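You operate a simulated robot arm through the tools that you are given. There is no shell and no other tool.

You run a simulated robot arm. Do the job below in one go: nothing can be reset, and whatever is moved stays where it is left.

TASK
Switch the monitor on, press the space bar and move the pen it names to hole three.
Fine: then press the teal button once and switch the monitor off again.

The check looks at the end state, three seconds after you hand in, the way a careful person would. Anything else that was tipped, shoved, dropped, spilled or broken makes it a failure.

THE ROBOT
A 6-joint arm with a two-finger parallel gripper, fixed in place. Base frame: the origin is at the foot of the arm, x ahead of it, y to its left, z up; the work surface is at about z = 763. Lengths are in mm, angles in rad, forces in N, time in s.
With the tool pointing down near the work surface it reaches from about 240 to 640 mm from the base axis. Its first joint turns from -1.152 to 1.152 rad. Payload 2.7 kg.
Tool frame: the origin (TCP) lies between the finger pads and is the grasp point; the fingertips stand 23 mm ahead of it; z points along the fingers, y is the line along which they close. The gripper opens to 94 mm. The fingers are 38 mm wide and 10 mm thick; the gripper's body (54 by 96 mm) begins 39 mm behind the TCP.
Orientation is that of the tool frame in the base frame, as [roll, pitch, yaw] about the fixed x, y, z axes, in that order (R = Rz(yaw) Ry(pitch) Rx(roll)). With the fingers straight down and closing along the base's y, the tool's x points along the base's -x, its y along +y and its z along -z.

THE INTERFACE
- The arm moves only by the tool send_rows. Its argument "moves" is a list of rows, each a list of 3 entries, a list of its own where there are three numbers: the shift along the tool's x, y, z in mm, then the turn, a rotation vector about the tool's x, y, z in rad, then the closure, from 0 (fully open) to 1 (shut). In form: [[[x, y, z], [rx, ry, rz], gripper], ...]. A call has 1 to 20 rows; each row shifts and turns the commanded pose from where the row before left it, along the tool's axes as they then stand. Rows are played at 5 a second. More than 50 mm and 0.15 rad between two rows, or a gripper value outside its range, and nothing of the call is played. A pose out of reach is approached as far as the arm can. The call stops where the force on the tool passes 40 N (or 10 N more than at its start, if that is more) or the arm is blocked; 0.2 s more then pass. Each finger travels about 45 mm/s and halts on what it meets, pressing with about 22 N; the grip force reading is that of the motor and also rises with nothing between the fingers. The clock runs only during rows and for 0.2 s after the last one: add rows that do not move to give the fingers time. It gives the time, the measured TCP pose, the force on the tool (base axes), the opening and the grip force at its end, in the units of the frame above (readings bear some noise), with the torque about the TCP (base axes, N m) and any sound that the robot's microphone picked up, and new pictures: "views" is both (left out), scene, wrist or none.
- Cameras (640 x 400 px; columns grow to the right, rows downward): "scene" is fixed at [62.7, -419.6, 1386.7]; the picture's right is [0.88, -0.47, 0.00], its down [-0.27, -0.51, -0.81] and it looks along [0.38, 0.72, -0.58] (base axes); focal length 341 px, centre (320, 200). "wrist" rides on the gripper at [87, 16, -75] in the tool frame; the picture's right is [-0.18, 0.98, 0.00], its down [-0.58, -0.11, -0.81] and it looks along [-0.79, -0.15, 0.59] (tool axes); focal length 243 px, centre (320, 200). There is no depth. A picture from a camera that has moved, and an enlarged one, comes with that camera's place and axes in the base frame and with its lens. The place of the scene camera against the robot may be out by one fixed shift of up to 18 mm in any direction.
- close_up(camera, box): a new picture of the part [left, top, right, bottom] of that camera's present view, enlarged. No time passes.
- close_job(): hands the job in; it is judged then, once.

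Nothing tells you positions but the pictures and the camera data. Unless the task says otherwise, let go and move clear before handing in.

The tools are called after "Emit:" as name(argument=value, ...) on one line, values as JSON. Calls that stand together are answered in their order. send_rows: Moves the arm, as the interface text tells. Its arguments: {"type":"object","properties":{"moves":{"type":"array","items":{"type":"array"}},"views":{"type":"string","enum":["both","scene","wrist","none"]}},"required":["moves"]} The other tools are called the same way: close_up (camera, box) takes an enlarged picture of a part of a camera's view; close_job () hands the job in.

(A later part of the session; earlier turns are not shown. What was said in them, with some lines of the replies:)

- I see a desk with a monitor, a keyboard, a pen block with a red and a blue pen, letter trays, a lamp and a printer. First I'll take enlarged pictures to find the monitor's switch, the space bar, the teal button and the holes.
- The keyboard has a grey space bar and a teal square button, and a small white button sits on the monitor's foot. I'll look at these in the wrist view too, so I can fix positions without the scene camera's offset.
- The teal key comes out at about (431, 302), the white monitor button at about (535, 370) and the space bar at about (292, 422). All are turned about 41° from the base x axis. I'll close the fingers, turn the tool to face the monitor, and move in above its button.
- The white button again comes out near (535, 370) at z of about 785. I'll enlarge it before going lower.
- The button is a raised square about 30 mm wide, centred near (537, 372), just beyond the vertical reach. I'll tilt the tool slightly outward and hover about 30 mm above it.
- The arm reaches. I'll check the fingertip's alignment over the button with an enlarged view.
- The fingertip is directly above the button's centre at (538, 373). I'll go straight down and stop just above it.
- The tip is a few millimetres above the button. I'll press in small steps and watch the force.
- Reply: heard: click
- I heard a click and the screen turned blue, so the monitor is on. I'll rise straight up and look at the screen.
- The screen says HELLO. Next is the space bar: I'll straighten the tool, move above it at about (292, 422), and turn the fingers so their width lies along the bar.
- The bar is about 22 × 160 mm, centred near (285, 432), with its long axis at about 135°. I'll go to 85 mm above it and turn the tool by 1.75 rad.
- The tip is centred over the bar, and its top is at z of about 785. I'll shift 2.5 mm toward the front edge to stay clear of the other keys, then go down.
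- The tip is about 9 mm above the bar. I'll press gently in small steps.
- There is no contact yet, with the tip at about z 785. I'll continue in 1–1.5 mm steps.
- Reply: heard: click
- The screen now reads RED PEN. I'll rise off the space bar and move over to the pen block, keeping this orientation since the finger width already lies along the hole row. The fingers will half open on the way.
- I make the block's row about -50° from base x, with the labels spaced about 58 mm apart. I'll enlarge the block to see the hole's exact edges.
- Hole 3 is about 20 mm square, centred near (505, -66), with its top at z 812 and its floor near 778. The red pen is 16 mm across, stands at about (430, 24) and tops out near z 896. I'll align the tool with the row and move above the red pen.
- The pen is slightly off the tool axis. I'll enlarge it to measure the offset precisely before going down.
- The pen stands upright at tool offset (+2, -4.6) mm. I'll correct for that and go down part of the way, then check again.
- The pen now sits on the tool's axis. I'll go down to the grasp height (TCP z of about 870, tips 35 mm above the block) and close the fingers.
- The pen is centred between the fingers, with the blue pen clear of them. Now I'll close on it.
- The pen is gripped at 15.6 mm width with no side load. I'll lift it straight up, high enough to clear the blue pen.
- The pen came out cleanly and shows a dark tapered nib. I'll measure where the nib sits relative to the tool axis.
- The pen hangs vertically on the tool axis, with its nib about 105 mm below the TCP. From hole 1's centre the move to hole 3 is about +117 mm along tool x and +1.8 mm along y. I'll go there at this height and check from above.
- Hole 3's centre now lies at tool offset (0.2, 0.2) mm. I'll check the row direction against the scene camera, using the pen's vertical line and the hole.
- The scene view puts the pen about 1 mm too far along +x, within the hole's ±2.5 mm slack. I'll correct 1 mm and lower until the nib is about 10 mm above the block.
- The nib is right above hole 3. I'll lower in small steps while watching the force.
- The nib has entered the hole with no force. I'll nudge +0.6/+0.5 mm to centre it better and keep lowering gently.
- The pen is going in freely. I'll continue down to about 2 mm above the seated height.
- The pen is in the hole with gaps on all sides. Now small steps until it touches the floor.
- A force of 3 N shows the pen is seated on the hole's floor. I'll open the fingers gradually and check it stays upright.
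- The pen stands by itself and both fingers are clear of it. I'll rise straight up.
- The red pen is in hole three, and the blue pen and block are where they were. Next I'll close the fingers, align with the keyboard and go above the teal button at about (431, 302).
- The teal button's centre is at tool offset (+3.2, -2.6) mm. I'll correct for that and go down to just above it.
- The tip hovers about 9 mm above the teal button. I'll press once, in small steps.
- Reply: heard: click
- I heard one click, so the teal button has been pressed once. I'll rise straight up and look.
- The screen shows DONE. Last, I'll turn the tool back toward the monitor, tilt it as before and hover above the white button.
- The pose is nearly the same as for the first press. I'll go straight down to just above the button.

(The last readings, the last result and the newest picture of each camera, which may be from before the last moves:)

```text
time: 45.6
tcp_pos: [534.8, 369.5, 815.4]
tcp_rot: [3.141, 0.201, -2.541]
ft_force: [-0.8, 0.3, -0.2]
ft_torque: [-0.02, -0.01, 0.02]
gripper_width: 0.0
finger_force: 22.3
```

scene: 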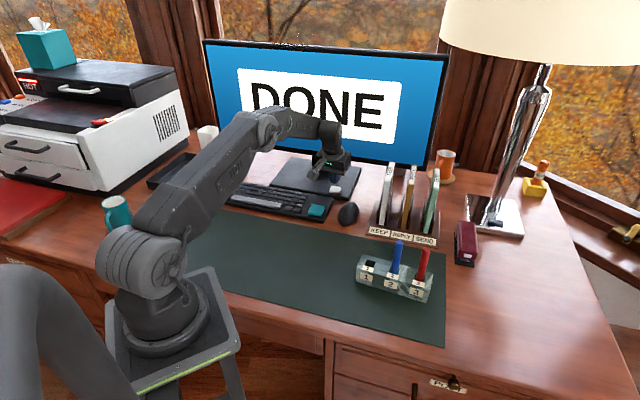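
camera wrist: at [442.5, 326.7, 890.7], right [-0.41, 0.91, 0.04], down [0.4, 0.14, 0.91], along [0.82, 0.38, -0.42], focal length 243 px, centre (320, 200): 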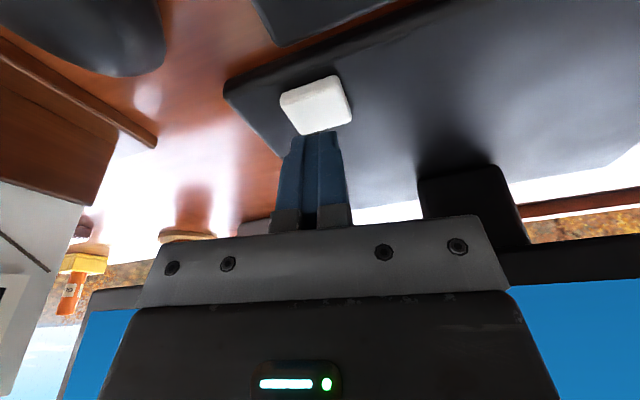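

Emit:
send_rows(moves=[[[0.5, 0, 2.45], [0, 0, 0], 1], [[0.4, 0, 1.95], [0, 0, 0], 1]], views="scene")

```text
time: 46.2
tcp_pos: [534.2, 370.8, 810.5]
tcp_rot: [-3.14, 0.202, -2.541]
ft_force: [-0.1, -0.3, 0.8]
ft_torque: [-0.01, 0.01, 0.01]
gripper_width: 0.0
finger_force: 22.2
```

scene: 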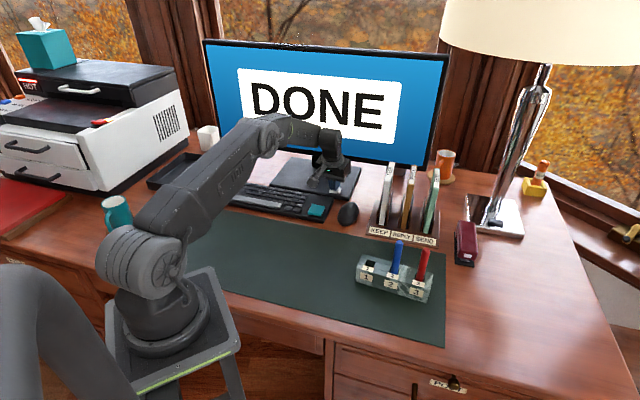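

The tip is just touching, with no click yet. One more small step.

Emit:
send_rows(moves=[[[0.3, 0, 1.45], [0, 0, 0], 1]], views="scene")

```text
time: 46.6
tcp_pos: [535.2, 370.3, 808.8]
tcp_rot: [-3.141, 0.202, -2.541]
ft_force: [0.0, -1.1, 2.0]
ft_torque: [0.0, 0.06, -0.03]
gripper_width: 0.1
finger_force: 21.8
heard: click
```

scene: 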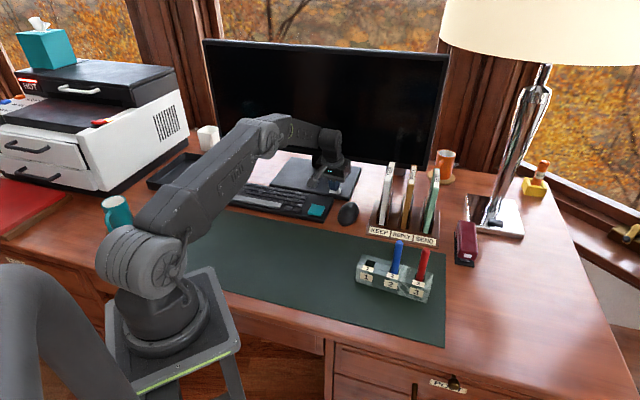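

It clicked and the screen went dark. I'll rise straight up and back off clear, then check the whole scene.

Emit:
send_rows(moves=[[[-2, 0, -9.8], [0, 0, 0], 1], [[-6, 0, -29.4], [0, 0, 0], 1], [[-6, 0, -29.4], [0, 0, 0], 1], [[-6, 0, -29.4], [0, 0, 0], 1], [[20, 0, -25], [0, 0, 0], 1], [[30, 0, -25], [0, 0.1, 0], 1], [[30, 0, -25], [0, 0.1, 0], 1], [[0, 0, 0], [0, 0, 0], 1]])

Emit:
close_up(camera="scene", box=[340, 140, 560, 310])

Emit:
close_up(camera="scene", box=[190, 30, 460, 230])

```text
time: 48.4
tcp_pos: [458.8, 320.2, 970.1]
tcp_rot: [-3.141, -0.002, -2.541]
ft_force: [-0.5, -0.3, 0.3]
ft_torque: [-0.03, -0.01, 0.01]
gripper_width: 0.1
finger_force: 22.0
camera wrist: at [377.2, 282.4, 1045.4], right [-0.4, 0.91, 0.0], down [0.54, 0.24, 0.81], along [0.74, 0.33, -0.59], focal length 243 px, centre (320, 200)
```

scene: 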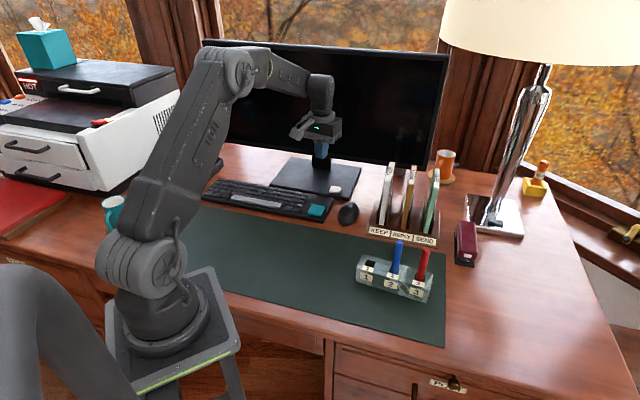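
wrist: 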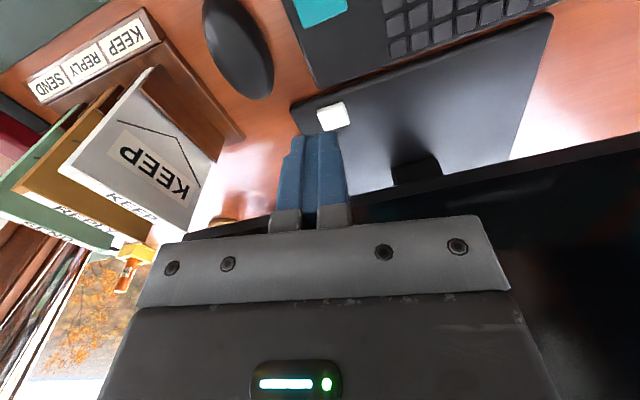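

```text
2.35 times, centred on (450, 225) of scene
camera zoom: at [62.7, -419.7, 1386.7], right [0.88, -0.47, 0.0], down [-0.27, -0.51, -0.81], along [0.38, 0.72, -0.58], focal length 801 px, centre (14, 141)
```

zoom: 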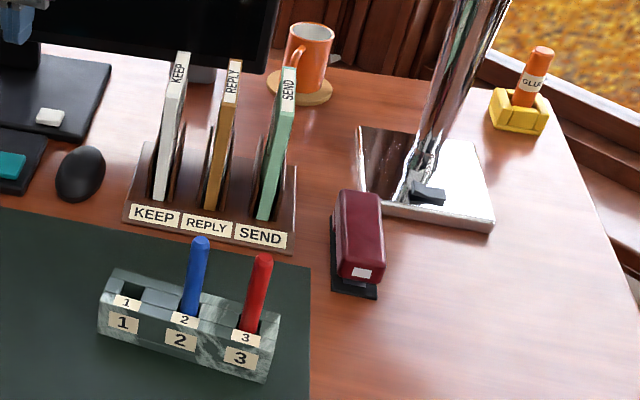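

```text
2.00 times, centred on (325, 130) of scene
camera zoom: at [62.7, -419.7, 1386.7], right [0.88, -0.47, 0.0], down [-0.27, -0.51, -0.81], along [0.38, 0.72, -0.58], focal length 681 px, centre (310, 340)
```

zoom: 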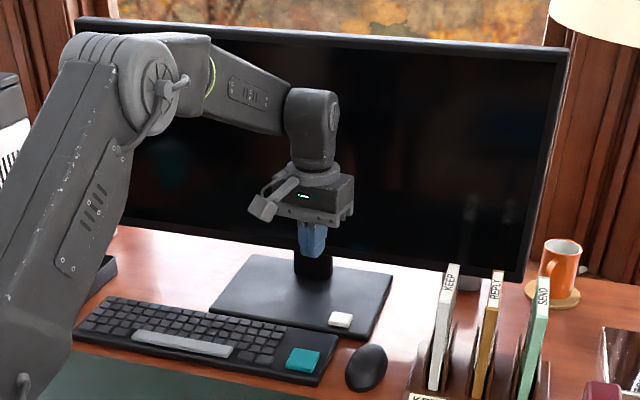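

The monitor is off, the red pen stands in hole three, the blue pen is still in hole two, and nothing else on the desk has moved. The gripper is empty and clear, so I'm handing in.

Emit:
close_job()

```text
The job is handed in.
```

The job is done and handed in: the screen named the red pen, and it now stands in hole three.

- **Monitor on:** one press of the white button on the monitor's foot turned it on, and the screen showed HELLO.
- **Space bar:** one press changed the screen to RED PEN.
- **Pen:** I moved the red pen from hole one to hole three. It sits on the floor of the hole and stands upright.
- **Teal button:** one press gave a single click, and the screen showed DONE.
- **Monitor off:** a second press of the white button turned the screen dark.

In the last pictures the blue pen was still in hole two and nothing else on the desk had moved. The gripper was empty and clear of everything when I handed in.
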